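You operate a simulated robot arm through the tools that you are given. There is no shell and no other tool.

The job below is to be done with a simulated robot arm. You get a single attempt, and the scene is never put back.

TASK
Put away the bottle left on the magenta tank, cap that tank and top up the black tank.
Fine: magenta bottle in its rack cell; fill to the upper line from the black bottle, which goes back in the rack; all caps on. Set down upright: magenta bottle, black bottle.

Only the result counts: the job must be done as asked and must still hold three seconds after the hand-in. Knocking over, shifting, dropping, spilling or breaking anything else fails it. A push-on lid holds only when it is set on centred and level and pressed home; a screw cap is set on level and turned clockwise until tight.

THE ROBOT
A 7-joint arm with a two-finger parallel gripper, fixed in place. Base frame: the origin is on the floor under the middle of its stand, x ahead of it, y to its left, z up; the work surface is at about z = 800. Lengths are in mm, angles in degrees, forces in N, time in s.
With the tool pointing down near the work surface it reaches from about 240 to 680 mm from the base axis. Its first joint turns from -66.0 to 66.0 degrees. Payload 2.4 kg.
Tool frame: the origin (TCP) lies between the finger pads and is the grasp point; the fingertips stand 30 mm ahead of it; z points along the fingers, y is the line along which they close. The gripper opens to 94 mm. The fingers are 28 mm wide and 10 mm thick; the gripper's body (50 by 96 mm) begins 55 mm behind the TCP.
Orientation is told as [roll, pitch, yaw] about the base's x, y, z axes, in that order, counted from this pose: with the fingers straight down and closing along the base's y, the tool's x points along the base's -x, its y along +y and its z along -z.

THE INTERFACE
- The arm moves only by the tool step_arm. Its arguments are lists of equal length, an entry for each row: "delta_rot": the turn, a rotation vector about the base's x, y, z in degrees, a list of three; "travel": the shift along the base's x, y, z in mm, a list of three; "claw": the opening, from 0 (shut) to 1 (fully open). In form: {"delta_rot": [[wx, wy, wz], ...], "travel": [[x, y, z], ...], "claw": [claw, ...]}. A call has 1 to 20 rows; each row is the pose to reach, as a shift and turn from the pose commanded when the call began. Each row takes 0.2 s and may step no farther than 50 mm and 8.6 degrees from the row before; otherwise, or with a gripper value out of range, the whole call is refused. Where a pose cannot be reached the arm comes as near as it can. A force on the tool above 70 N (or 10 N above the force at the start of the call, whichever is more), or a blocked arm, ends the call early, and 0.2 s more pass. The fingers move at their own pace (about 153 mm/s each) and stop on an object; they squeeze with about 21 N. The grip force told is the motor's: it shows also when the fingers shut on nothing. Time passes only in rows, and 0.2 s behind the last, so rows that repeat a pose let the fingers close. The reply holds the time, the measured pose of the TCP, the force on the tool along the base axes, the opening and the grip force, in the units named above and with some noise, with the torque about the TCP (base axes, N m) and any sound that the robot's microphone picked up.
- Cameras (640 x 400 px; columns grow to the right, rows downward): "scene" is fixed at [41.4, 471.7, 1456.2]; the picture's right is [-0.76, -0.66, 0.00], its down [-0.30, 0.34, -0.89] and it looks along [0.58, -0.67, -0.46] (base axes); focal length 328 px, centre (320, 200). "wrist" rides on the gripper at [76, 14, -102] in the tool frame; the picture's right is [-0.18, 0.98, 0.00], its down [-0.75, -0.14, -0.64] and it looks along [-0.63, -0.12, 0.77] (tool axes); focal length 243 px, centre (320, 200). There is no depth. A picture from a camera that has moved, and an enlarged one, comes with that camera's place and axes in the base frame and with its lens.
- grab_frame(camera): a new picture of that camera. The clock stands still meanwhile.
- enlarge(camera, box): a new picture of the part [left, top, right, bottom] of that camera's present view, enlarged. The clock stands still meanwhile.
- close_job(): hands the job in; it is judged then, once.

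Places have to be worked out from the pictures, the camera data and where the tool is seen. Open the gripper and draw the arm clear of the work before you hand the job in, unless the task says otherwise.

The tools are called after ">>>" by a JSON object that holds its "api" and its "payload". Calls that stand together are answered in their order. step_arm: Moves the arm, as the interface text tells. Its arguments: {"type":"object","properties":{"delta_rot":{"type":"array","items":{"type":"array","items":{"type":"number"}}},"travel":{"type":"array","items":{"type":"array","items":{"type":"number"}}},"claw":{"type":"array","items":{"type":"number"}}},"required":["delta_rot","travel","claw"]} The other tools are called the same way: grab_frame (camera) takes a picture; enlarge (camera, box) takes an enlarged picture of a part of a camera's view; close_job () hands the job in.

At the start:

```text
time: 0.0
ee_pos: [444.4, -75.0, 1154.4]
tool_rot: [0.0, 0.0, 0.0]
wrist_force: [0.0, 0.3, 0.0]
wrist_torque: [0.0, -0.02, 0.02]
finger_gap: 94.0
finger_force: 0.0
```

scene: 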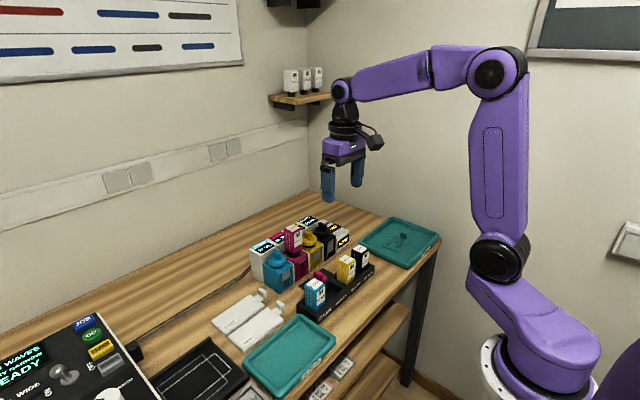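
wrist: 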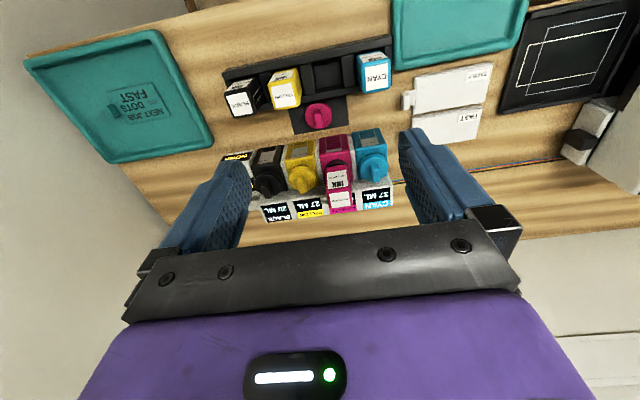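

I start by looking closely at the work area from both cameras before moving anything.

>>> {"api": "enlarge", "payload": {"camera": "scene", "box": [230, 200, 390, 330]}}

>>> {"api": "enlarge", "payload": {"camera": "wrist", "box": [210, 40, 410, 220]}}

```text
3.08 times, centred on (310, 265) of scene
camera zoom: at [41.4, 471.7, 1456.2], right [-0.76, -0.66, 0.0], down [-0.3, 0.34, -0.89], along [0.58, -0.67, -0.46], focal length 1009 px, centre (351, 0)
```

zoom: 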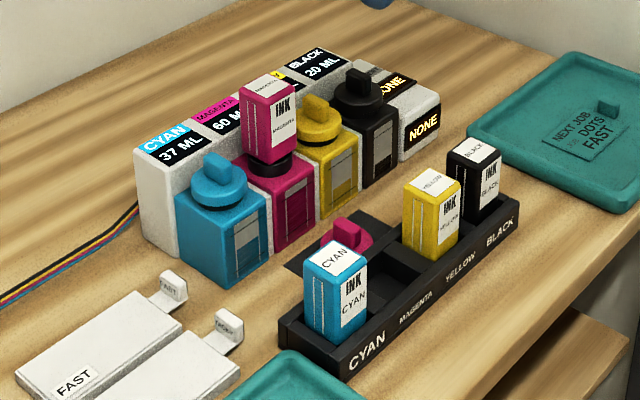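

```text
2.22 times, centred on (310, 130) of wrist
camera zoom: at [368.6, -61.7, 1257.2], right [0.18, 0.98, 0.0], down [0.75, -0.14, 0.64], along [0.63, -0.12, -0.77], focal length 539 px, centre (342, 356)
```

zoom: 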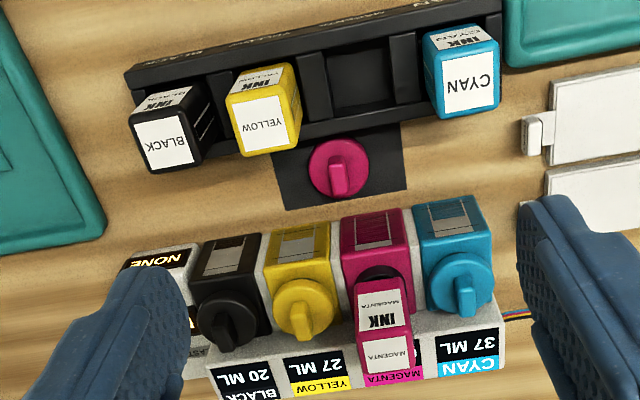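

The bottles sit on a 66 mm pitch in the rack near x≈467. Cyan is at y≈0, magenta's empty cell at −66, yellow at −132 and black at −198. The inverted magenta bottle is near (617, −75) with its top at about z 955, and the black tank cap is near (620, −212, 880). I'll move closer for sharper views.

>>> {"api": "step_arm", "payload": {"delta_rot": [[0, 0, 0], [0, 0, 0], [0, 0, 0], [0, 0, 0]], "travel": [[5, -20, -36], [10, -40, -72], [15, -60, -108], [20, -70, -144]], "claw": [1, 1, 1, 1]}}

```text
time: 1.0
ee_pos: [464.7, -146.6, 1010.1]
tool_rot: [-0.1, 0.0, 0.2]
wrist_force: [-0.2, 0.0, 0.6]
wrist_torque: [0.01, -0.02, 0.03]
finger_gap: 93.7
finger_force: 0.2
```

The arm is now at (465, −147, 1010), so I take a wrist picture and a closer scene view.

>>> {"api": "grab_frame", "payload": {"camera": "wrist"}}

>>> {"api": "enlarge", "payload": {"camera": "scene", "box": [255, 205, 355, 285]}}

```text
taken
camera wrist: at [389.6, -132.3, 1113.1], right [0.18, 0.98, 0.0], down [0.75, -0.14, 0.64], along [0.63, -0.12, -0.77], focal length 243 px, centre (320, 200)
```

wrist: 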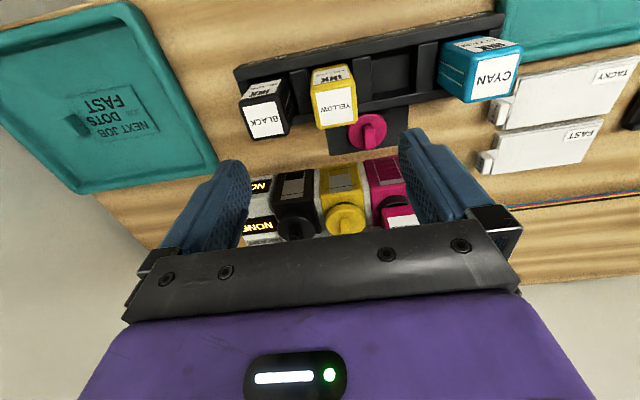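

```text
5.00 times, centred on (305, 245) of scene
camera zoom: at [41.4, 471.7, 1456.2], right [-0.76, -0.66, 0.0], down [-0.3, 0.34, -0.89], along [0.58, -0.67, -0.46], focal length 1640 px, centre (395, -25)
```

zoom: 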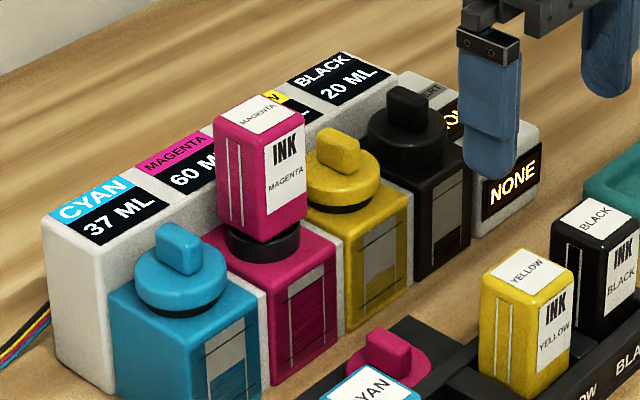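

The caps are discs with a ridge handle and a dark seal underneath. I zoom into the tank windows and readouts to see the levels and the lines.

>>> {"api": "enlarge", "payload": {"camera": "scene", "box": [305, 215, 355, 265]}}

>>> {"api": "enlarge", "payload": {"camera": "scene", "box": [262, 225, 312, 285]}}

>>> {"api": "enlarge", "payload": {"camera": "scene", "box": [295, 240, 385, 330]}}

>>> {"api": "enlarge", "payload": {"camera": "wrist", "box": [230, 90, 430, 240]}}

```text
8.00 times, centred on (330, 240) of scene
camera zoom: at [41.4, 471.7, 1456.2], right [-0.76, -0.66, 0.0], down [-0.3, 0.34, -0.89], along [0.58, -0.67, -0.46], focal length 2624 px, centre (240, -120)
```

zoom: 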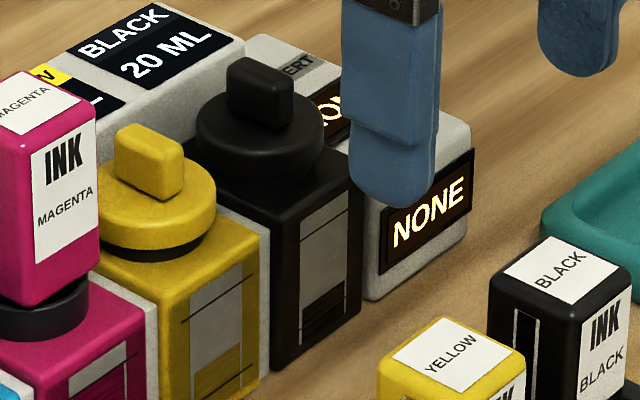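

```text
6.67 times, centred on (287, 255) of scene
camera zoom: at [41.4, 471.7, 1456.2], right [-0.76, -0.66, 0.0], down [-0.3, 0.34, -0.89], along [0.58, -0.67, -0.46], focal length 2187 px, centre (540, -167)
```

zoom: 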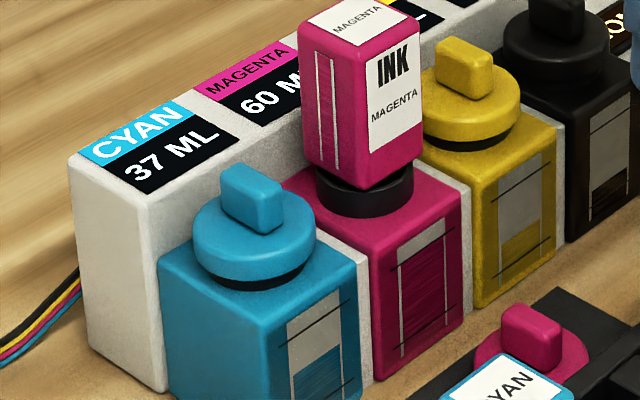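

```text
4.44 times, centred on (340, 285) of scene
camera zoom: at [41.4, 471.7, 1456.2], right [-0.76, -0.66, 0.0], down [-0.3, 0.34, -0.89], along [0.58, -0.67, -0.46], focal length 1458 px, centre (231, -178)
```

zoom: 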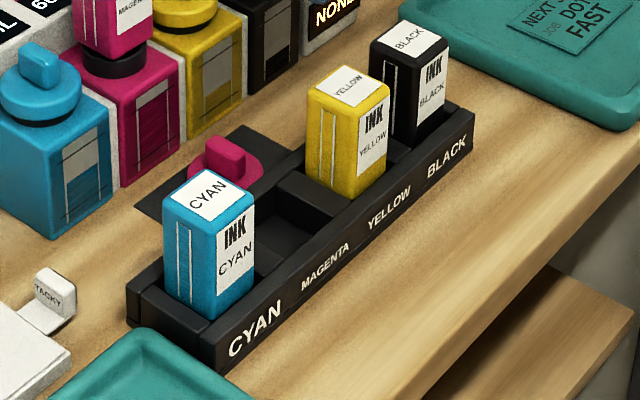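

```text
2.67 times, centred on (330, 165) of wrist
camera zoom: at [389.6, -132.3, 1113.1], right [0.18, 0.98, 0.0], down [0.75, -0.14, 0.64], along [0.63, -0.12, -0.77], focal length 647 px, centre (293, 293)
```

zoom: 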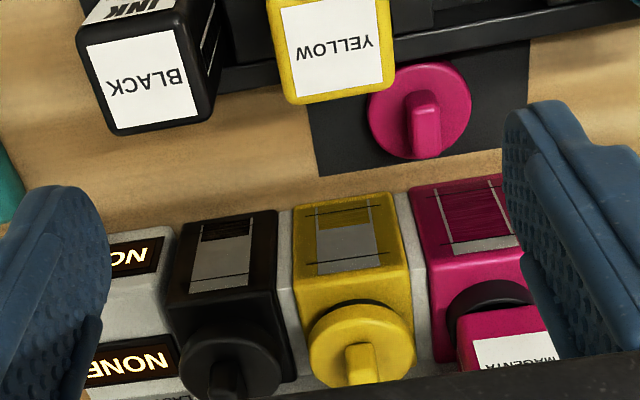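

I zoom hard on the magenta and black tank windows to read levels against the lines, and on the magenta bottle's own sight strip.

>>> {"api": "enlarge", "payload": {"camera": "scene", "box": [285, 255, 310, 285]}}

>>> {"api": "enlarge", "payload": {"camera": "scene", "box": [325, 235, 350, 265]}}

>>> {"api": "enlarge", "payload": {"camera": "scene", "box": [275, 220, 310, 262]}}

>>> {"api": "enlarge", "payload": {"camera": "scene", "box": [345, 240, 385, 280]}}

```text
13.33 times, centred on (298, 270) of scene
camera zoom: at [41.4, 471.7, 1456.2], right [-0.76, -0.66, 0.0], down [-0.3, 0.34, -0.89], along [0.58, -0.67, -0.46], focal length 4374 px, centre (620, -733)
```

zoom: 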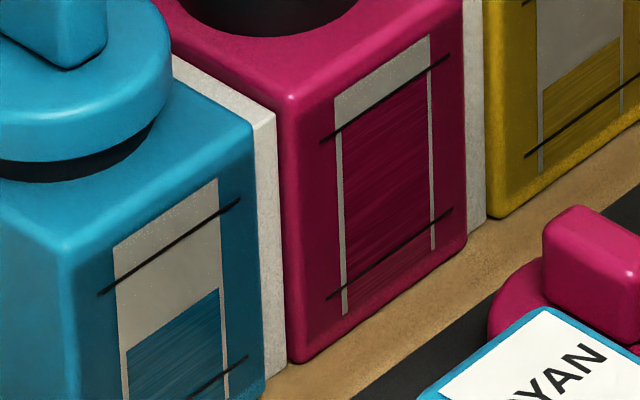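

```text
13.33 times, centred on (338, 250) of scene
camera zoom: at [41.4, 471.7, 1456.2], right [-0.76, -0.66, 0.0], down [-0.3, 0.34, -0.89], along [0.58, -0.67, -0.46], focal length 4374 px, centre (87, -467)
```

zoom: 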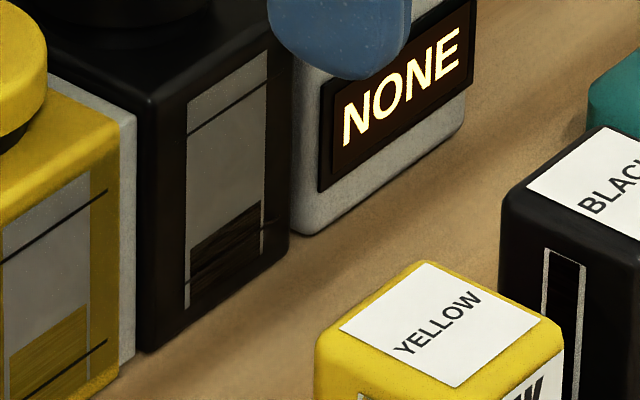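

```text
9.52 times, centred on (292, 241) of scene
camera zoom: at [41.4, 471.7, 1456.2], right [-0.76, -0.66, 0.0], down [-0.3, 0.34, -0.89], along [0.58, -0.67, -0.46], focal length 3124 px, centre (582, -190)
```

zoom: 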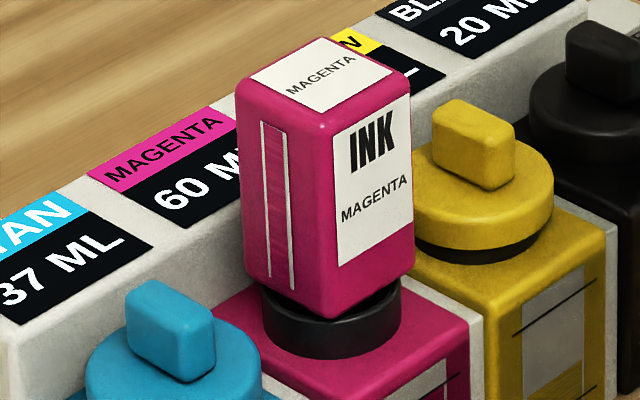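

```text
10.00 times, centred on (365, 260) of scene
camera zoom: at [41.4, 471.7, 1456.2], right [-0.76, -0.66, 0.0], down [-0.3, 0.34, -0.89], along [0.58, -0.67, -0.46], focal length 3281 px, centre (-130, -400)
```

zoom: 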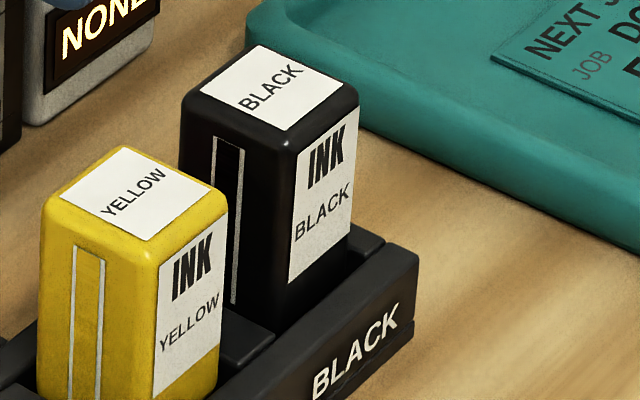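

Magenta sits exactly on the upper line at 60 ML, so the black tank needs to go from 20 to about 60 ML. I'll move over the tanks so the wrist camera can locate ports and caps precisely.

>>> {"api": "step_arm", "payload": {"delta_rot": [[0, 0, 0], [0, 0, 0], [0, 0, 0]], "travel": [[20, 0, 40], [50, 0, 75], [75, 5, 80]], "claw": [1, 1, 1]}}

>>> {"api": "grab_frame", "payload": {"camera": "wrist"}}

>>> {"api": "enlarge", "payload": {"camera": "wrist", "box": [210, 70, 430, 210]}}

```text
time: 1.8
ee_pos: [538.5, -139.8, 1090.2]
tool_rot: [0.0, 0.0, 0.0]
wrist_force: [1.1, -0.1, 0.3]
wrist_torque: [0.01, 0.01, 0.02]
finger_gap: 94.3
finger_force: 0.0
```

```text
taken
camera wrist: at [463.2, -126.1, 1193.1], right [0.18, 0.98, 0.0], down [0.75, -0.14, 0.64], along [0.63, -0.12, -0.77], focal length 243 px, centre (320, 200)
```

wrist: 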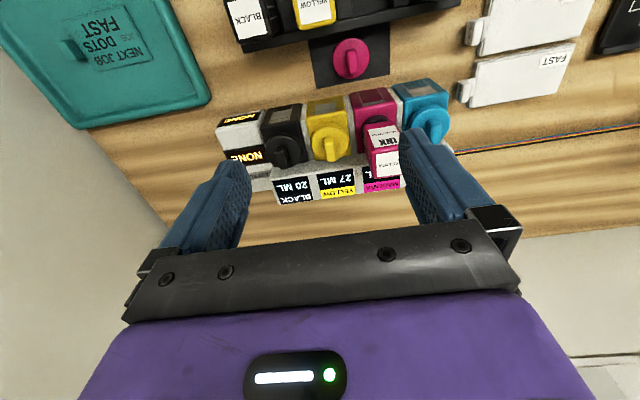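

```text
2.86 times, centred on (320, 140) of wrist
camera zoom: at [463.2, -126.1, 1193.1], right [0.18, 0.98, 0.0], down [0.75, -0.14, 0.64], along [0.63, -0.12, -0.77], focal length 693 px, centre (320, 371)
```

zoom: 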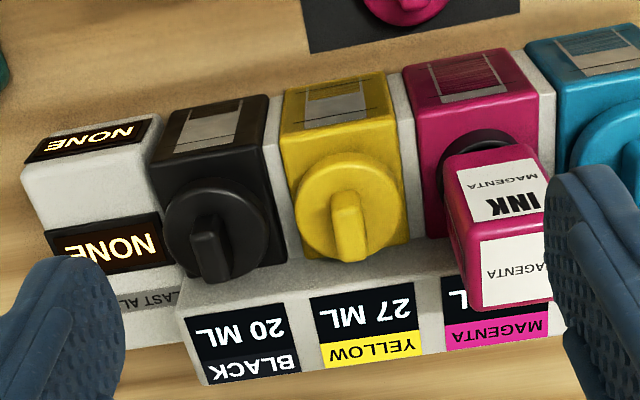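

Disc tops come out near z≈890 and the bottles are about 36 mm square. I'll take another wrist view with a sideways baseline to triangulate rack and cap positions properly.

>>> {"api": "step_arm", "payload": {"delta_rot": [[0, 0, 0], [0, 0, 0], [0, 0, 0]], "travel": [[-30, 25, -30], [-60, 50, -60], [-74, 80, -80]], "claw": [1, 1, 1]}}

>>> {"api": "enlarge", "payload": {"camera": "wrist", "box": [110, 20, 350, 170]}}

>>> {"api": "enlarge", "payload": {"camera": "wrist", "box": [230, 20, 430, 145]}}

>>> {"api": "enlarge", "payload": {"camera": "wrist", "box": [150, 110, 450, 260]}}

```text
time: 2.6
ee_pos: [463.8, -59.4, 1009.7]
tool_rot: [0.0, 0.0, 0.0]
wrist_force: [0.0, -0.4, 0.3]
wrist_torque: [-0.01, 0.01, 0.01]
finger_gap: 94.0
finger_force: 0.0
```

```text
2.67 times, centred on (230, 95) of wrist
camera zoom: at [388.6, -46.3, 1112.8], right [0.18, 0.98, 0.0], down [0.75, -0.14, 0.64], along [0.63, -0.12, -0.77], focal length 647 px, centre (560, 480)
```

zoom: 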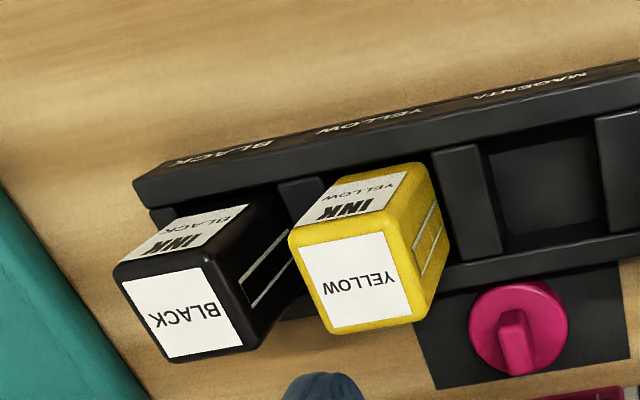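

```text
3.20 times, centred on (330, 82) of wrist
camera zoom: at [388.6, -46.3, 1112.8], right [0.18, 0.98, 0.0], down [0.75, -0.14, 0.64], along [0.63, -0.12, -0.77], focal length 776 px, centre (288, 576)
```

zoom: 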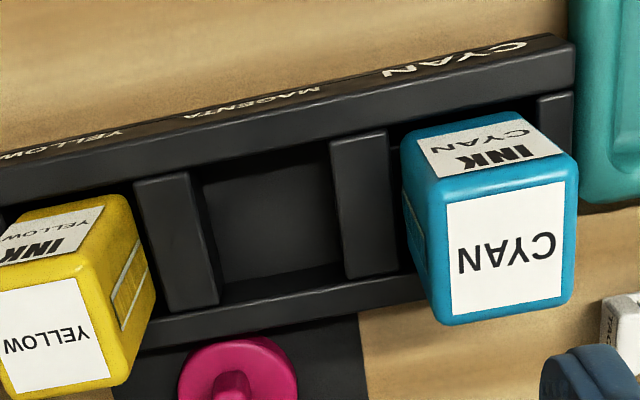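

```text
2.13 times, centred on (300, 185) of wrist
camera zoom: at [388.6, -46.3, 1112.8], right [0.18, 0.98, 0.0], down [0.75, -0.14, 0.64], along [0.63, -0.12, -0.77], focal length 518 px, centre (363, 232)
```

zoom: 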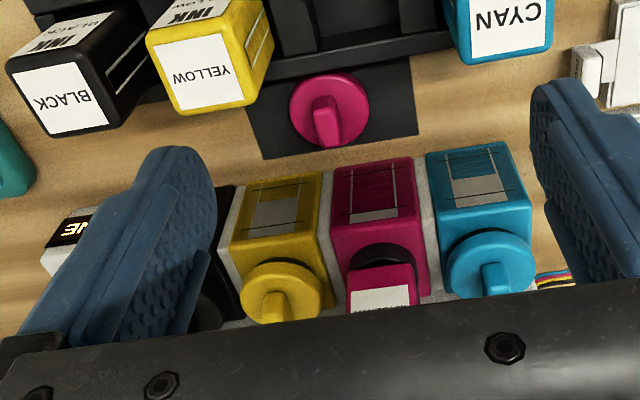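

The rack now resolves well: black bottle (467, −200), yellow (466.5, −132), cyan (466, 0) and magenta cell centre (466, −65.7). The magenta cap is at (536, −95) with its ridge along x. Next are views from over the tanks with a sideways baseline.

>>> {"api": "step_arm", "payload": {"delta_rot": [[0, 0, 0], [0, 0, 0], [0, 0, 0], [0, 0, 0]], "travel": [[40, -10, 25], [85, -20, 30], [125, -30, 30], [146, -40, 30]], "claw": [1, 1, 1, 1]}}

>>> {"api": "enlarge", "payload": {"camera": "wrist", "box": [180, 0, 430, 160]}}

>>> {"api": "enlarge", "payload": {"camera": "wrist", "box": [270, 20, 400, 120]}}

```text
time: 3.6
ee_pos: [610.4, -97.9, 1039.6]
tool_rot: [0.0, 0.2, 0.1]
wrist_force: [-0.2, 1.0, 0.1]
wrist_torque: [0.01, -0.02, -0.04]
finger_gap: 93.9
finger_force: 0.0
```

```text
2.50 times, centred on (305, 80) of wrist
camera zoom: at [535.3, -85.1, 1142.4], right [0.18, 0.98, 0.0], down [0.75, -0.14, 0.64], along [0.63, -0.12, -0.77], focal length 606 px, centre (358, 500)
```

zoom: 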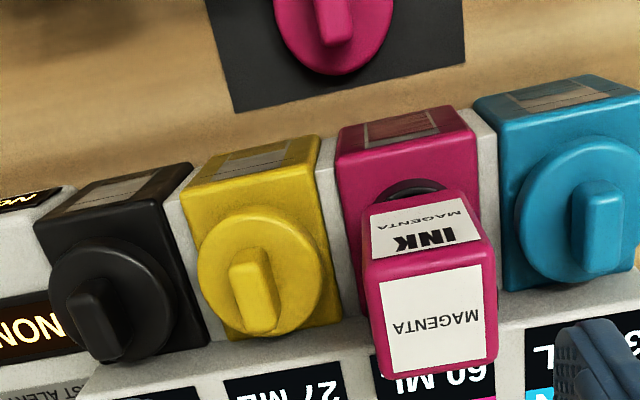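

```text
4.00 times, centred on (335, 70) of wrist
camera zoom: at [535.3, -85.1, 1142.4], right [0.18, 0.98, 0.0], down [0.75, -0.14, 0.64], along [0.63, -0.12, -0.77], focal length 970 px, centre (260, 720)
```

zoom: 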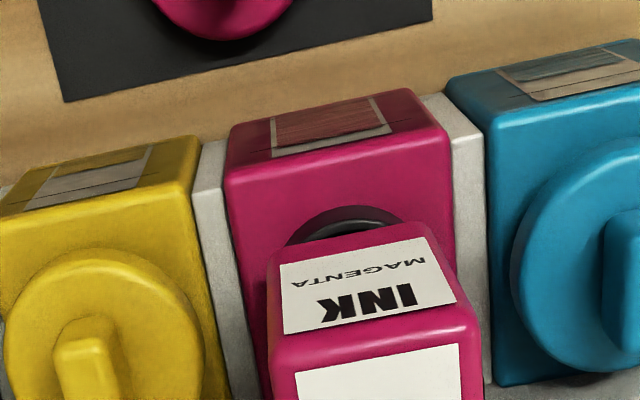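

View D is clear. I shift sideways by about −90 mm for the second baseline view, nearer the black tank.

>>> {"api": "step_arm", "payload": {"delta_rot": [[0, 0, 0], [0, 0, 0]], "travel": [[0, -45, 0], [0, -90, 0]], "claw": [1, 1]}}

>>> {"api": "enlarge", "payload": {"camera": "wrist", "box": [220, 0, 470, 160]}}

>>> {"api": "enlarge", "payload": {"camera": "wrist", "box": [230, 40, 360, 140]}}

```text
time: 4.2
ee_pos: [612.2, -189.5, 1037.1]
tool_rot: [-0.1, 0.0, 0.1]
wrist_force: [-0.1, -0.1, -1.0]
wrist_torque: [0.0, 0.03, 0.0]
finger_gap: 93.9
finger_force: 0.0
```

```text
2.50 times, centred on (345, 80) of wrist
camera zoom: at [537.7, -175.8, 1140.2], right [0.18, 0.98, 0.0], down [0.75, -0.14, 0.64], along [0.63, -0.12, -0.77], focal length 606 px, centre (258, 500)
```

zoom: 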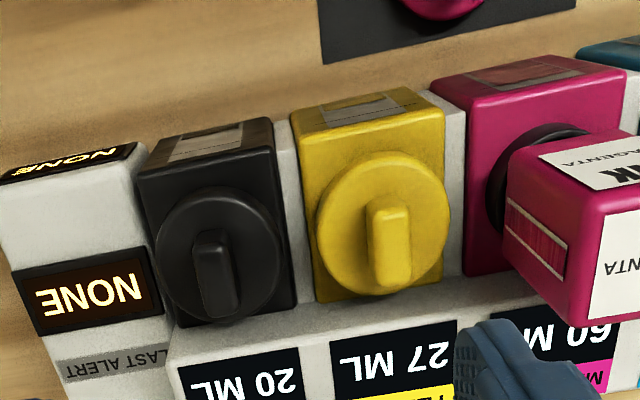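

```text
4.00 times, centred on (295, 90) of wrist
camera zoom: at [537.7, -175.8, 1140.2], right [0.18, 0.98, 0.0], down [0.75, -0.14, 0.64], along [0.63, -0.12, -0.77], focal length 970 px, centre (420, 640)
```

zoom: 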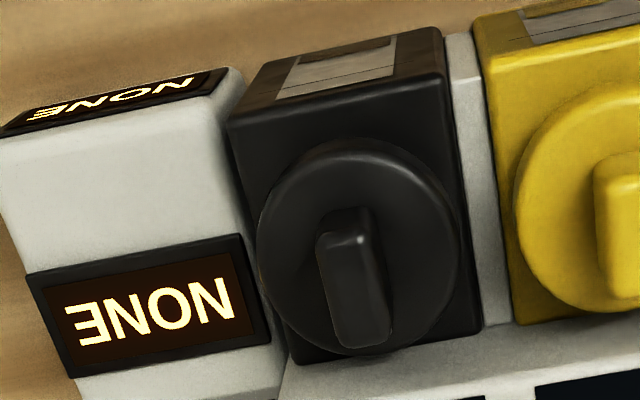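

Ridge tops come out near z≈912, with black's at (615.5, −206). The magenta bottle is at about (617, −75.5), top z≈961, and about 40 mm wide. I'll hover with open fingers above it and check alignment.

>>> {"api": "step_arm", "payload": {"delta_rot": [[0, 0, 0], [0, 0, 0], [0, 0, 0], [0, 0, 0]], "travel": [[2, 45, 0], [4, 90, -10], [5.6, 114.5, -35], [5.6, 114.5, -35]], "claw": [0.8, 0.75, 0.75, 0.75]}}

>>> {"api": "grab_frame", "payload": {"camera": "wrist"}}

>>> {"api": "enlarge", "payload": {"camera": "scene", "box": [250, 170, 370, 270]}}

```text
time: 5.2
ee_pos: [618.8, -74.3, 1003.4]
tool_rot: [0.0, 0.0, 0.0]
wrist_force: [-0.1, 0.1, -0.3]
wrist_torque: [-0.01, -0.01, -0.02]
finger_gap: 70.7
finger_force: 0.0
```

```text
taken
camera wrist: at [543.9, -61.4, 1106.3], right [0.18, 0.98, 0.0], down [0.75, -0.14, 0.64], along [0.63, -0.12, -0.77], focal length 243 px, centre (320, 200)
```

wrist: 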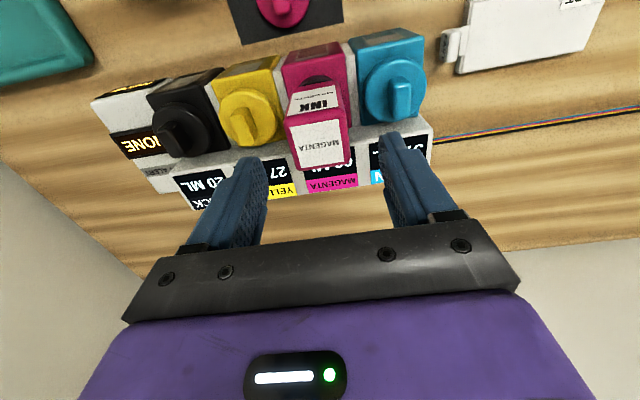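

```text
4.00 times, centred on (310, 220) of scene
camera zoom: at [41.4, 471.7, 1456.2], right [-0.76, -0.66, 0.0], down [-0.3, 0.34, -0.89], along [0.58, -0.67, -0.46], focal length 1312 px, centre (360, 120)
```

zoom: 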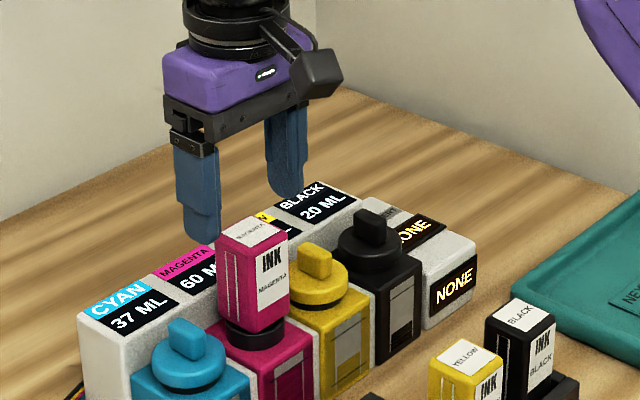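

The bottle top sits near the approach axis in the wrist view. I zoom in there to fine-tune the offset before descending.

>>> {"api": "enlarge", "payload": {"camera": "wrist", "box": [255, 75, 385, 185]}}

>>> {"api": "step_arm", "payload": {"delta_rot": [[0, 0, 0]], "travel": [[0, 0, 0]], "claw": [0.75]}}

>>> {"api": "enlarge", "payload": {"camera": "wrist", "box": [255, 75, 385, 185]}}

```text
3.64 times, centred on (320, 130) of wrist
camera zoom: at [543.9, -61.4, 1106.3], right [0.18, 0.98, 0.0], down [0.75, -0.14, 0.64], along [0.63, -0.12, -0.77], focal length 882 px, centre (320, 454)
```

zoom: 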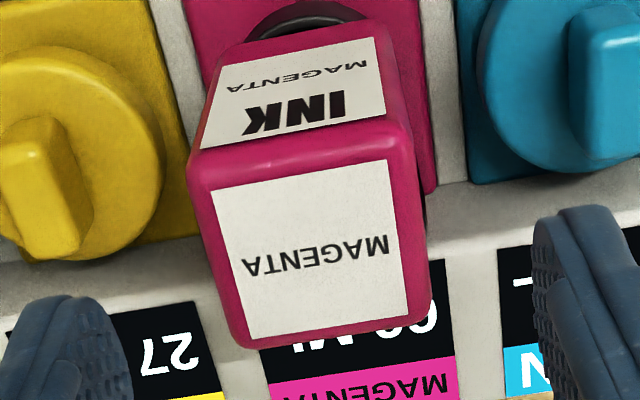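

```text
time: 5.6
ee_pos: [618.9, -75.4, 1004.2]
tool_rot: [0.0, 0.0, 0.0]
wrist_force: [0.2, 0.3, -0.5]
wrist_torque: [0.03, -0.03, -0.01]
finger_gap: 70.5
finger_force: 0.0
```

```text
3.64 times, centred on (320, 130) of wrist
camera zoom: at [543.9, -61.7, 1106.5], right [0.18, 0.98, 0.0], down [0.75, -0.14, 0.64], along [0.63, -0.12, -0.77], focal length 882 px, centre (320, 454)
```

zoom: 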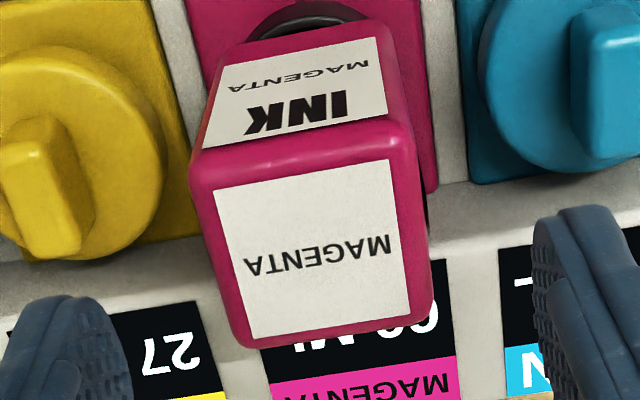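

The bottle centre is within about 1 mm of the approach axis, at (−1, −1). I descend around it to about 20 mm below its top, keeping the fingers at 70 mm until there.

>>> {"api": "step_arm", "payload": {"delta_rot": [[0, 0, 0], [0, 0, 0], [0, 0, 0], [0, 0, 0]], "travel": [[-1, -1, -20], [-1, -1, -42], [-1, -1, -63], [-1, -1, -63]], "claw": [0.75, 0.75, 0.75, 0.75]}}

>>> {"api": "grab_frame", "payload": {"camera": "wrist"}}

>>> {"api": "enlarge", "payload": {"camera": "scene", "box": [250, 180, 350, 270]}}

```text
time: 6.6
ee_pos: [616.5, -76.5, 941.5]
tool_rot: [0.0, -0.1, 0.1]
wrist_force: [-0.3, 0.5, 1.0]
wrist_torque: [0.0, -0.01, -0.01]
finger_gap: 70.4
finger_force: 0.1
```

```text
taken
camera wrist: at [541.0, -62.9, 1044.0], right [0.18, 0.98, 0.0], down [0.75, -0.14, 0.64], along [0.63, -0.12, -0.77], focal length 243 px, centre (320, 200)
```

wrist: 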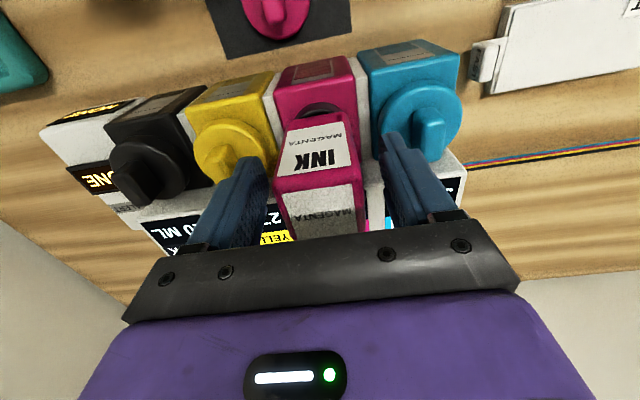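

```text
4.44 times, centred on (300, 225) of scene
camera zoom: at [41.4, 471.7, 1456.2], right [-0.76, -0.66, 0.0], down [-0.3, 0.34, -0.89], along [0.58, -0.67, -0.46], focal length 1458 px, centre (409, 89)
```

zoom: 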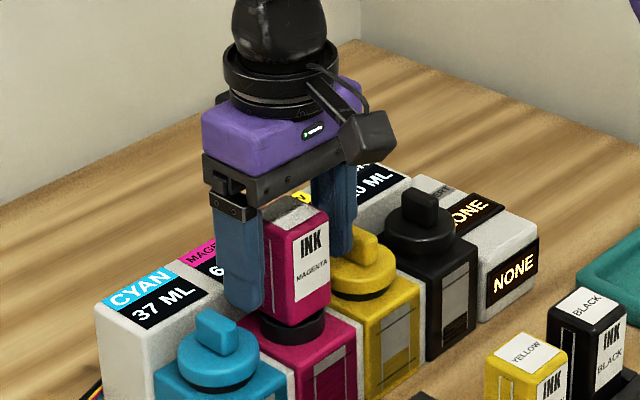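

The bottle is centred between the fingers with clear space all round. I close on it.

>>> {"api": "step_arm", "payload": {"delta_rot": [[0, 0, 0], [0, 0, 0], [0, 0, 0]], "travel": [[0, 0, 0], [0, 0, 0], [0, 0, 0]], "claw": [0.5, 0.2, 0.2]}}

```text
time: 7.4
ee_pos: [616.8, -75.3, 941.6]
tool_rot: [0.1, 0.1, 0.1]
wrist_force: [0.6, 0.0, 0.0]
wrist_torque: [0.01, -0.01, 0.02]
finger_gap: 44.2
finger_force: 21.2
```

It grips at 44 mm with 21 N. I lift straight up a little first and watch the force.

>>> {"api": "step_arm", "payload": {"delta_rot": [[0, 0, 0], [0, 0, 0], [0, 0, 0]], "travel": [[0, 0, 5], [0, 0, 12], [0, 0, 20]], "claw": [0.2, 0.2, 0.2]}}

>>> {"api": "enlarge", "payload": {"camera": "scene", "box": [250, 180, 350, 270]}}

```text
time: 8.2
ee_pos: [615.8, -76.0, 962.5]
tool_rot: [0.0, 0.0, 0.0]
wrist_force: [0.0, 0.4, -2.0]
wrist_torque: [-0.04, 0.01, 0.0]
finger_gap: 44.3
finger_force: 21.0
```

```text
4.44 times, centred on (300, 225) of scene
camera zoom: at [41.5, 471.7, 1456.2], right [-0.76, -0.66, 0.0], down [-0.3, 0.34, -0.89], along [0.58, -0.67, -0.46], focal length 1458 px, centre (409, 89)
```

zoom: 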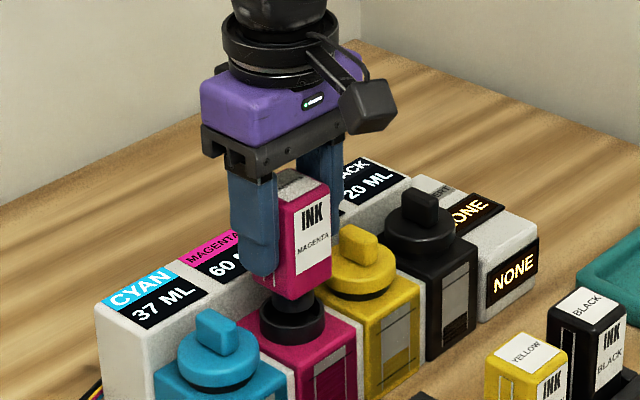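

The bottle came free cleanly at about 2 N, with its nozzle visible below. I raise it well clear and look at it for drips.

>>> {"api": "step_arm", "payload": {"delta_rot": [[0, 0, 0], [0, 0, 0], [0, 0, 0], [0, 0, 0]], "travel": [[0, 0, 20], [0, 0, 45], [0, 0, 70], [0, 0, 85]], "claw": [0.2, 0.2, 0.2, 0.2]}}

>>> {"api": "enlarge", "payload": {"camera": "scene", "box": [250, 150, 350, 270]}}

>>> {"api": "enlarge", "payload": {"camera": "scene", "box": [270, 235, 320, 275]}}

```text
time: 9.2
ee_pos: [615.4, -76.9, 1047.7]
tool_rot: [0.1, 0.0, 0.0]
wrist_force: [0.7, -0.7, -2.3]
wrist_torque: [-0.04, -0.02, -0.04]
finger_gap: 44.1
finger_force: 20.7
```

```text
3.33 times, centred on (300, 210) of scene
camera zoom: at [41.5, 471.7, 1456.2], right [-0.76, -0.66, 0.0], down [-0.3, 0.34, -0.89], along [0.58, -0.67, -0.46], focal length 1094 px, centre (387, 167)
```

zoom: 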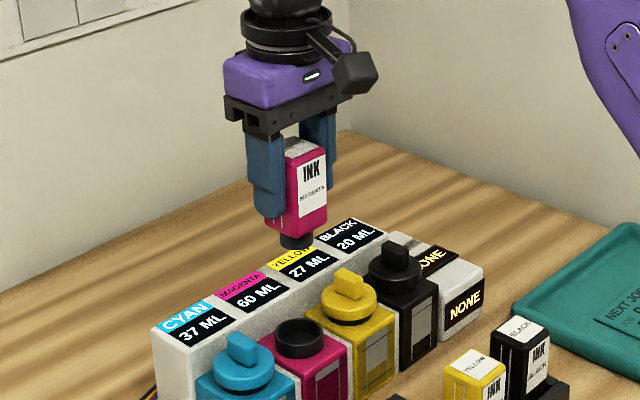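

```text
10.00 times, centred on (295, 255) of scene
camera zoom: at [41.5, 471.7, 1456.2], right [-0.76, -0.66, 0.0], down [-0.3, 0.34, -0.89], along [0.58, -0.67, -0.46], focal length 3281 px, centre (570, -350)
```

zoom: 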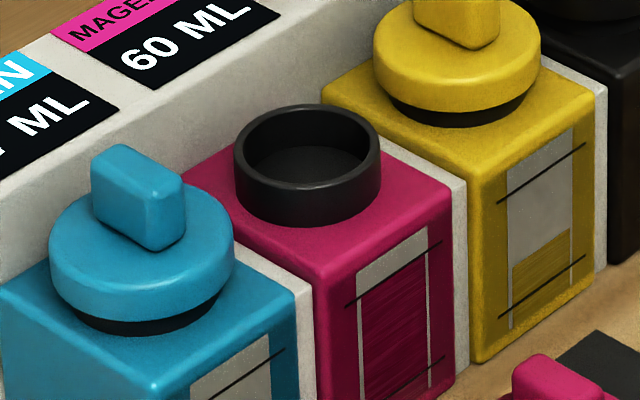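

The tank's open neck has a plain black rim at z≈890 with no threads, so the cap looks like a push-on. I carry the bottle over the empty magenta cell.

>>> {"api": "step_arm", "payload": {"delta_rot": [[0, 0, 0], [0, 0, 0], [0, 0, 0], [0, 0, 0], [0, 0, 0]], "travel": [[-35, 3, 0], [-75, 6, 0], [-115, 9, 0], [-150, 10.5, 0], [-150, 10.5, 0]], "claw": [0.2, 0.2, 0.2, 0.2, 0.2]}}

>>> {"api": "grab_frame", "payload": {"camera": "wrist"}}

>>> {"api": "enlarge", "payload": {"camera": "scene", "box": [290, 180, 400, 320]}}

```text
time: 10.4
ee_pos: [464.2, -66.6, 1048.2]
tool_rot: [-0.1, 0.0, 0.0]
wrist_force: [-0.3, -1.2, -2.0]
wrist_torque: [0.0, -0.02, -0.04]
finger_gap: 44.3
finger_force: 20.8
```

```text
taken
camera wrist: at [389.3, -53.0, 1150.2], right [0.18, 0.98, 0.0], down [0.75, -0.14, 0.64], along [0.63, -0.12, -0.77], focal length 243 px, centre (320, 200)
```

wrist: 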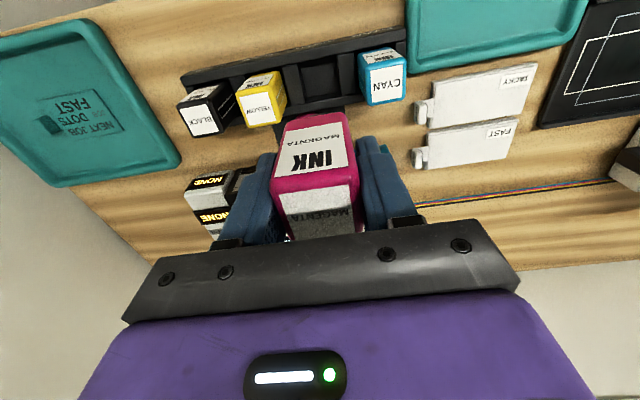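

```text
2.86 times, centred on (345, 250) of scene
camera zoom: at [41.4, 471.7, 1456.2], right [-0.76, -0.66, 0.0], down [-0.3, 0.34, -0.89], along [0.58, -0.67, -0.46], focal length 937 px, centre (249, 57)
```

zoom: 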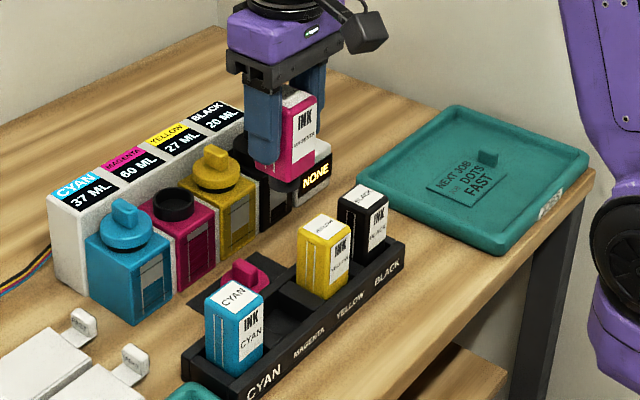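

I zoom in on the held bottle and the target cell to measure their relative position.

>>> {"api": "enlarge", "payload": {"camera": "wrist", "box": [230, 100, 410, 250]}}

>>> {"api": "enlarge", "payload": {"camera": "wrist", "box": [170, 20, 420, 170]}}

```text
2.67 times, centred on (320, 175) of wrist
camera zoom: at [389.3, -53.0, 1150.2], right [0.18, 0.98, 0.0], down [0.75, -0.14, 0.64], along [0.63, -0.12, -0.77], focal length 647 px, centre (320, 267)
```

zoom: 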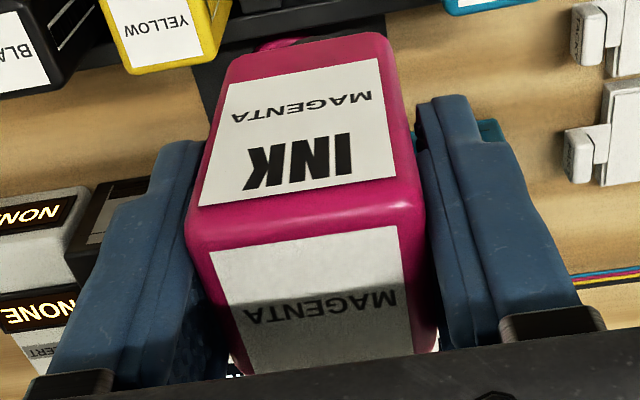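

```text
2.56 times, centred on (295, 95) of wrist
camera zoom: at [389.3, -53.0, 1150.2], right [0.18, 0.98, 0.0], down [0.75, -0.14, 0.64], along [0.63, -0.12, -0.77], focal length 621 px, centre (384, 469)
```

zoom: 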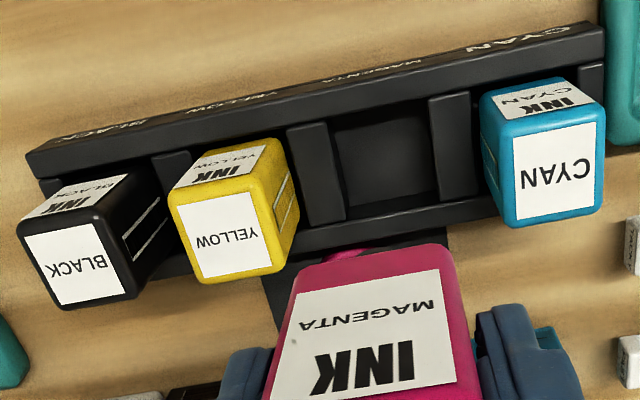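

In this view the held bottle is about 1.5 mm to −y of the cell centre at (466, −66). I correct that and descend until the nozzle is just above the rack rim, then recheck.

>>> {"api": "step_arm", "payload": {"delta_rot": [[0, 0, 0], [0, 0, 0], [0, 0, 0], [0, 0, 0], [0, 0, 0]], "travel": [[0.5, 1.5, -35], [0.5, 1.5, -70], [0.5, 1.5, -100], [0.5, 1.5, -128], [0.5, 1.5, -128]], "claw": [0.2, 0.2, 0.2, 0.2, 0.2]}}

>>> {"api": "grab_frame", "payload": {"camera": "wrist"}}

>>> {"api": "enlarge", "payload": {"camera": "scene", "box": [290, 230, 390, 330]}}

```text
time: 11.6
ee_pos: [465.5, -64.7, 917.6]
tool_rot: [-0.1, 0.0, -0.1]
wrist_force: [-0.1, 0.8, -2.0]
wrist_torque: [0.01, 0.01, 0.01]
finger_gap: 44.3
finger_force: 20.8
```

```text
taken
camera wrist: at [390.0, -51.4, 1021.1], right [0.18, 0.98, 0.0], down [0.75, -0.14, 0.64], along [0.63, -0.12, -0.77], focal length 243 px, centre (320, 200)
```

wrist: 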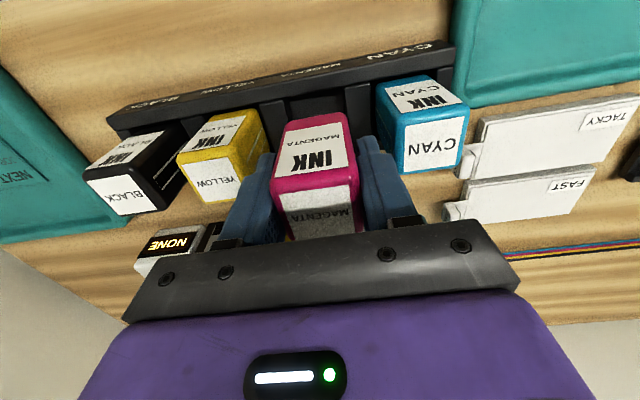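

```text
4.00 times, centred on (340, 280) of scene
camera zoom: at [41.5, 471.7, 1456.2], right [-0.76, -0.66, 0.0], down [-0.3, 0.34, -0.89], along [0.58, -0.67, -0.46], focal length 1312 px, centre (240, -120)
```

zoom: 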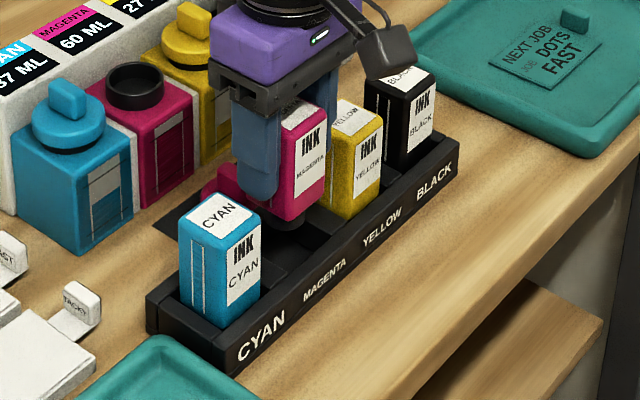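

I zoom on the wrist view to compare the held bottle with its neighbours for x and y alignment.

>>> {"api": "enlarge", "payload": {"camera": "wrist", "box": [170, 60, 480, 250]}}

>>> {"api": "enlarge", "payload": {"camera": "scene", "box": [320, 250, 380, 310]}}

```text
2.06 times, centred on (325, 155) of wrist
camera zoom: at [390.0, -51.4, 1021.1], right [0.18, 0.98, 0.0], down [0.75, -0.14, 0.64], along [0.63, -0.12, -0.77], focal length 501 px, centre (310, 293)
```

zoom: 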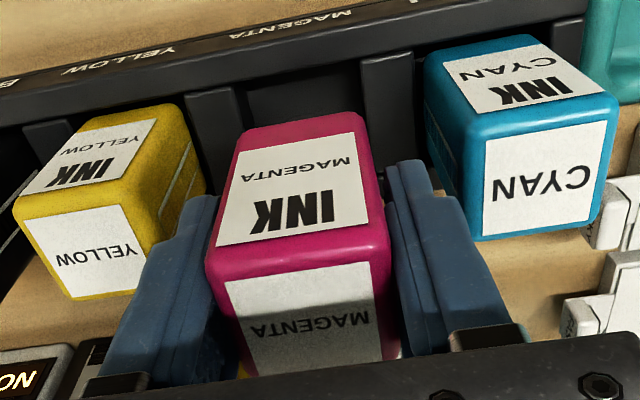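

```text
6.67 times, centred on (350, 280) of scene
camera zoom: at [41.5, 471.7, 1456.2], right [-0.76, -0.66, 0.0], down [-0.3, 0.34, -0.89], along [0.58, -0.67, -0.46], focal length 2187 px, centre (120, -333)
```

zoom: 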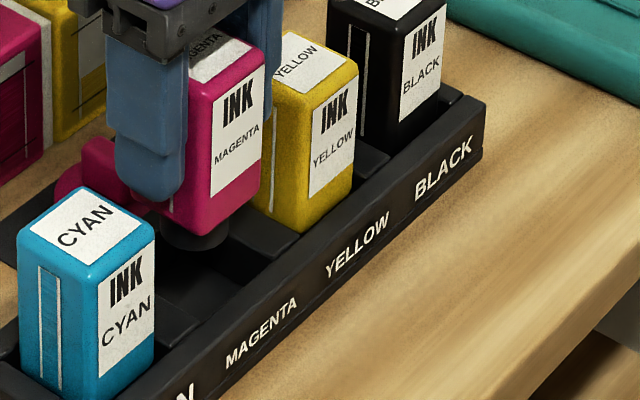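

The held bottle matches its neighbours within about 1 mm. I trim by −0.5 mm in both x and y and descend in small stages, reading the force each time.

>>> {"api": "step_arm", "payload": {"delta_rot": [[0, 0, 0], [0, 0, 0], [0, 0, 0], [0, 0, 0]], "travel": [[-0.5, -0.6, -6], [-0.5, -0.6, -12], [-0.5, -0.6, -18], [-0.5, -0.6, -24]], "claw": [0.2, 0.2, 0.2, 0.2]}}

>>> {"api": "enlarge", "payload": {"camera": "scene", "box": [320, 250, 380, 310]}}

>>> {"api": "enlarge", "payload": {"camera": "wrist", "box": [170, 60, 480, 250]}}

```text
time: 12.6
ee_pos: [465.1, -65.6, 894.7]
tool_rot: [0.0, 0.1, 0.0]
wrist_force: [0.8, -0.7, -2.8]
wrist_torque: [0.01, 0.01, 0.0]
finger_gap: 44.3
finger_force: 20.2
```

```text
6.67 times, centred on (350, 280) of scene
camera zoom: at [41.5, 471.7, 1456.2], right [-0.76, -0.66, 0.0], down [-0.3, 0.34, -0.89], along [0.58, -0.67, -0.46], focal length 2187 px, centre (120, -333)
```

zoom: 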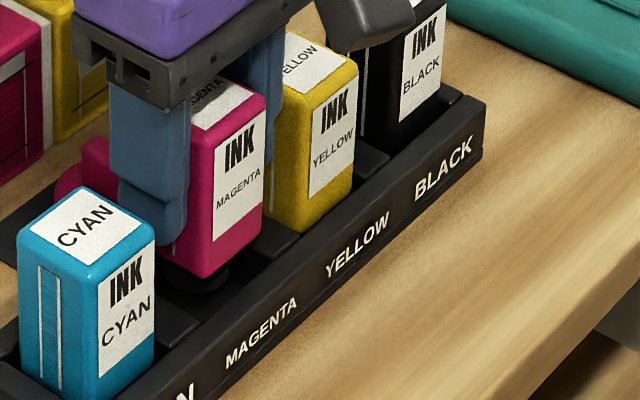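

```text
2.06 times, centred on (325, 155) of wrist
camera zoom: at [389.9, -53.1, 998.0], right [0.18, 0.98, 0.0], down [0.75, -0.14, 0.64], along [0.63, -0.12, -0.77], focal length 501 px, centre (310, 293)
```

zoom: 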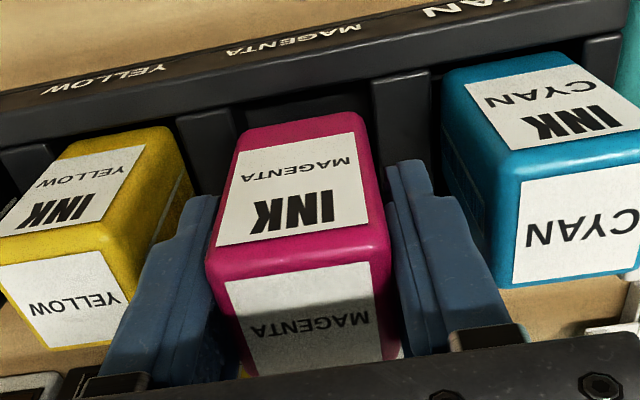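

Force is unchanged at −2.8 N, so there's no contact yet. I continue down in small steps.

>>> {"api": "step_arm", "payload": {"delta_rot": [[0, 0, 0], [0, 0, 0], [0, 0, 0]], "travel": [[0, 0, -5], [0, 0, -10], [0, 0, -14]], "claw": [0.2, 0.2, 0.2]}}

>>> {"api": "enlarge", "payload": {"camera": "scene", "box": [320, 250, 380, 310]}}

>>> {"api": "enlarge", "payload": {"camera": "wrist", "box": [170, 60, 480, 250]}}

```text
time: 13.4
ee_pos: [465.6, -65.5, 882.8]
tool_rot: [0.0, 0.1, 0.0]
wrist_force: [-0.1, -0.5, -1.3]
wrist_torque: [0.01, -0.04, 0.0]
finger_gap: 43.9
finger_force: 20.2
```

```text
6.67 times, centred on (350, 280) of scene
camera zoom: at [41.5, 471.7, 1456.2], right [-0.76, -0.66, 0.0], down [-0.3, 0.34, -0.89], along [0.58, -0.67, -0.46], focal length 2187 px, centre (120, -333)
```

zoom: 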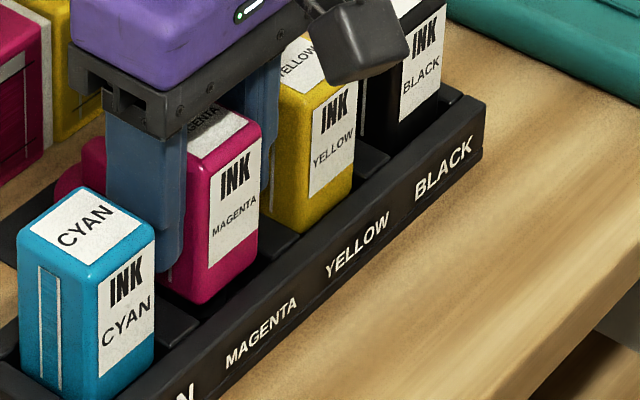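

```text
2.06 times, centred on (325, 155) of wrist
camera zoom: at [390.5, -51.8, 984.7], right [0.18, 0.98, 0.0], down [0.75, -0.14, 0.64], along [0.63, -0.12, -0.77], focal length 501 px, centre (310, 293)
```

zoom: 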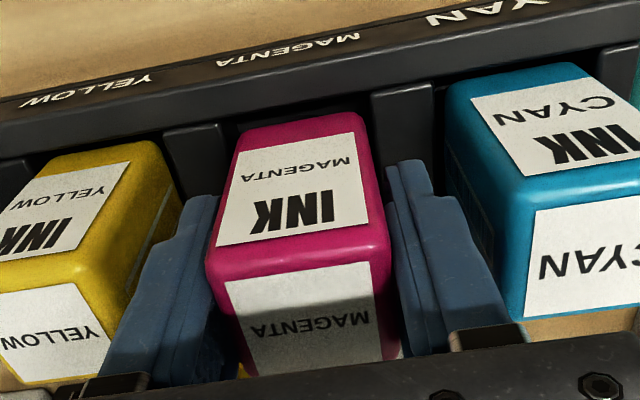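

By comparing label corners with the neighbours, the bottle has about 6 mm to go and is laterally within 1 mm. I lower the rest in 2 mm increments.

>>> {"api": "step_arm", "payload": {"delta_rot": [[0, 0, 0], [0, 0, 0]], "travel": [[0, 0, -2], [0, 0, -4]], "claw": [0.2, 0.2]}}

```text
time: 14.0
ee_pos: [465.7, -65.8, 878.4]
tool_rot: [0.0, 0.0, -0.1]
wrist_force: [-0.8, -0.7, -2.0]
wrist_torque: [0.01, -0.02, -0.02]
finger_gap: 44.2
finger_force: 21.0
```

Still only the bottle's weight is on the wrist. I go another 2–3 mm.

>>> {"api": "step_arm", "payload": {"delta_rot": [[0, 0, 0], [0, 0, 0]], "travel": [[0, 0, -1], [0, 0, -2]], "claw": [0.2, 0.2]}}

>>> {"api": "enlarge", "payload": {"camera": "scene", "box": [320, 250, 380, 310]}}

```text
time: 14.6
ee_pos: [465.5, -64.3, 875.1]
tool_rot: [0.0, 0.0, 0.0]
wrist_force: [-0.3, -0.8, -1.9]
wrist_torque: [0.0, -0.04, -0.03]
finger_gap: 44.4
finger_force: 21.3
```

```text
6.67 times, centred on (350, 280) of scene
camera zoom: at [41.5, 471.7, 1456.2], right [-0.76, -0.66, 0.0], down [-0.3, 0.34, -0.89], along [0.58, -0.67, -0.46], focal length 2187 px, centre (120, -333)
```

zoom: 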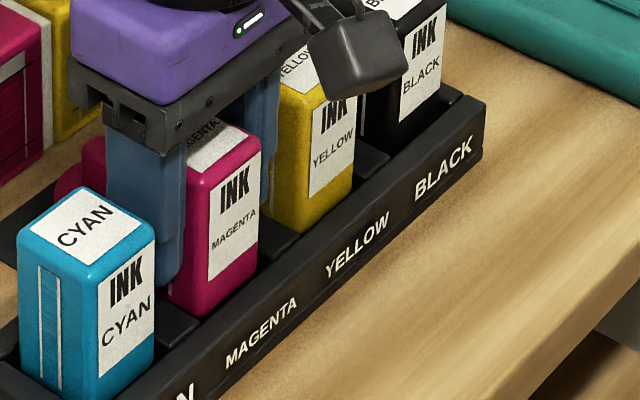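

The label corner now lines up with the neighbours' seated height. I ease down another millimetre or two until it takes the weight.

>>> {"api": "step_arm", "payload": {"delta_rot": [[0, 0, 0]], "travel": [[0, 0, -1.2]], "claw": [0.2]}}

```text
time: 15.0
ee_pos: [465.8, -65.7, 874.0]
tool_rot: [0.0, -0.1, 0.0]
wrist_force: [-0.1, 0.8, -2.6]
wrist_torque: [0.0, -0.02, 0.01]
finger_gap: 44.2
finger_force: 20.7
```

Still hanging freely at −2.6 N. I take one more millimetre step.

>>> {"api": "step_arm", "payload": {"delta_rot": [[0, 0, 0]], "travel": [[0, 0, -1.2]], "claw": [0.2]}}

>>> {"api": "enlarge", "payload": {"camera": "scene", "box": [320, 250, 380, 310]}}

```text
time: 15.4
ee_pos: [465.4, -64.6, 873.4]
tool_rot: [0.0, 0.0, 0.1]
wrist_force: [-2.1, 1.3, 10.9]
wrist_torque: [0.04, 0.18, -0.01]
finger_gap: 44.5
finger_force: 20.8
```

```text
6.67 times, centred on (350, 280) of scene
camera zoom: at [41.2, 471.7, 1456.2], right [-0.76, -0.66, 0.0], down [-0.3, 0.34, -0.89], along [0.58, -0.67, -0.46], focal length 2187 px, centre (120, -333)
```

zoom: 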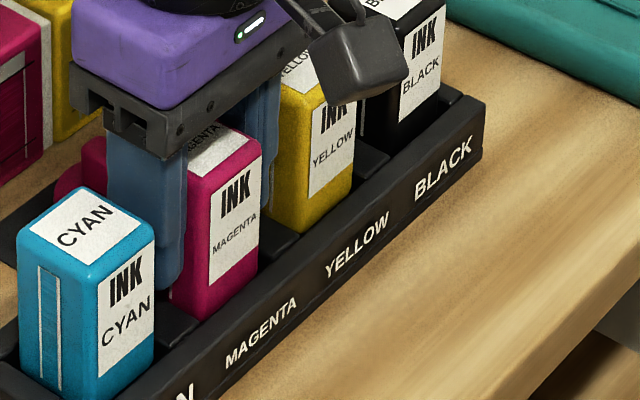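

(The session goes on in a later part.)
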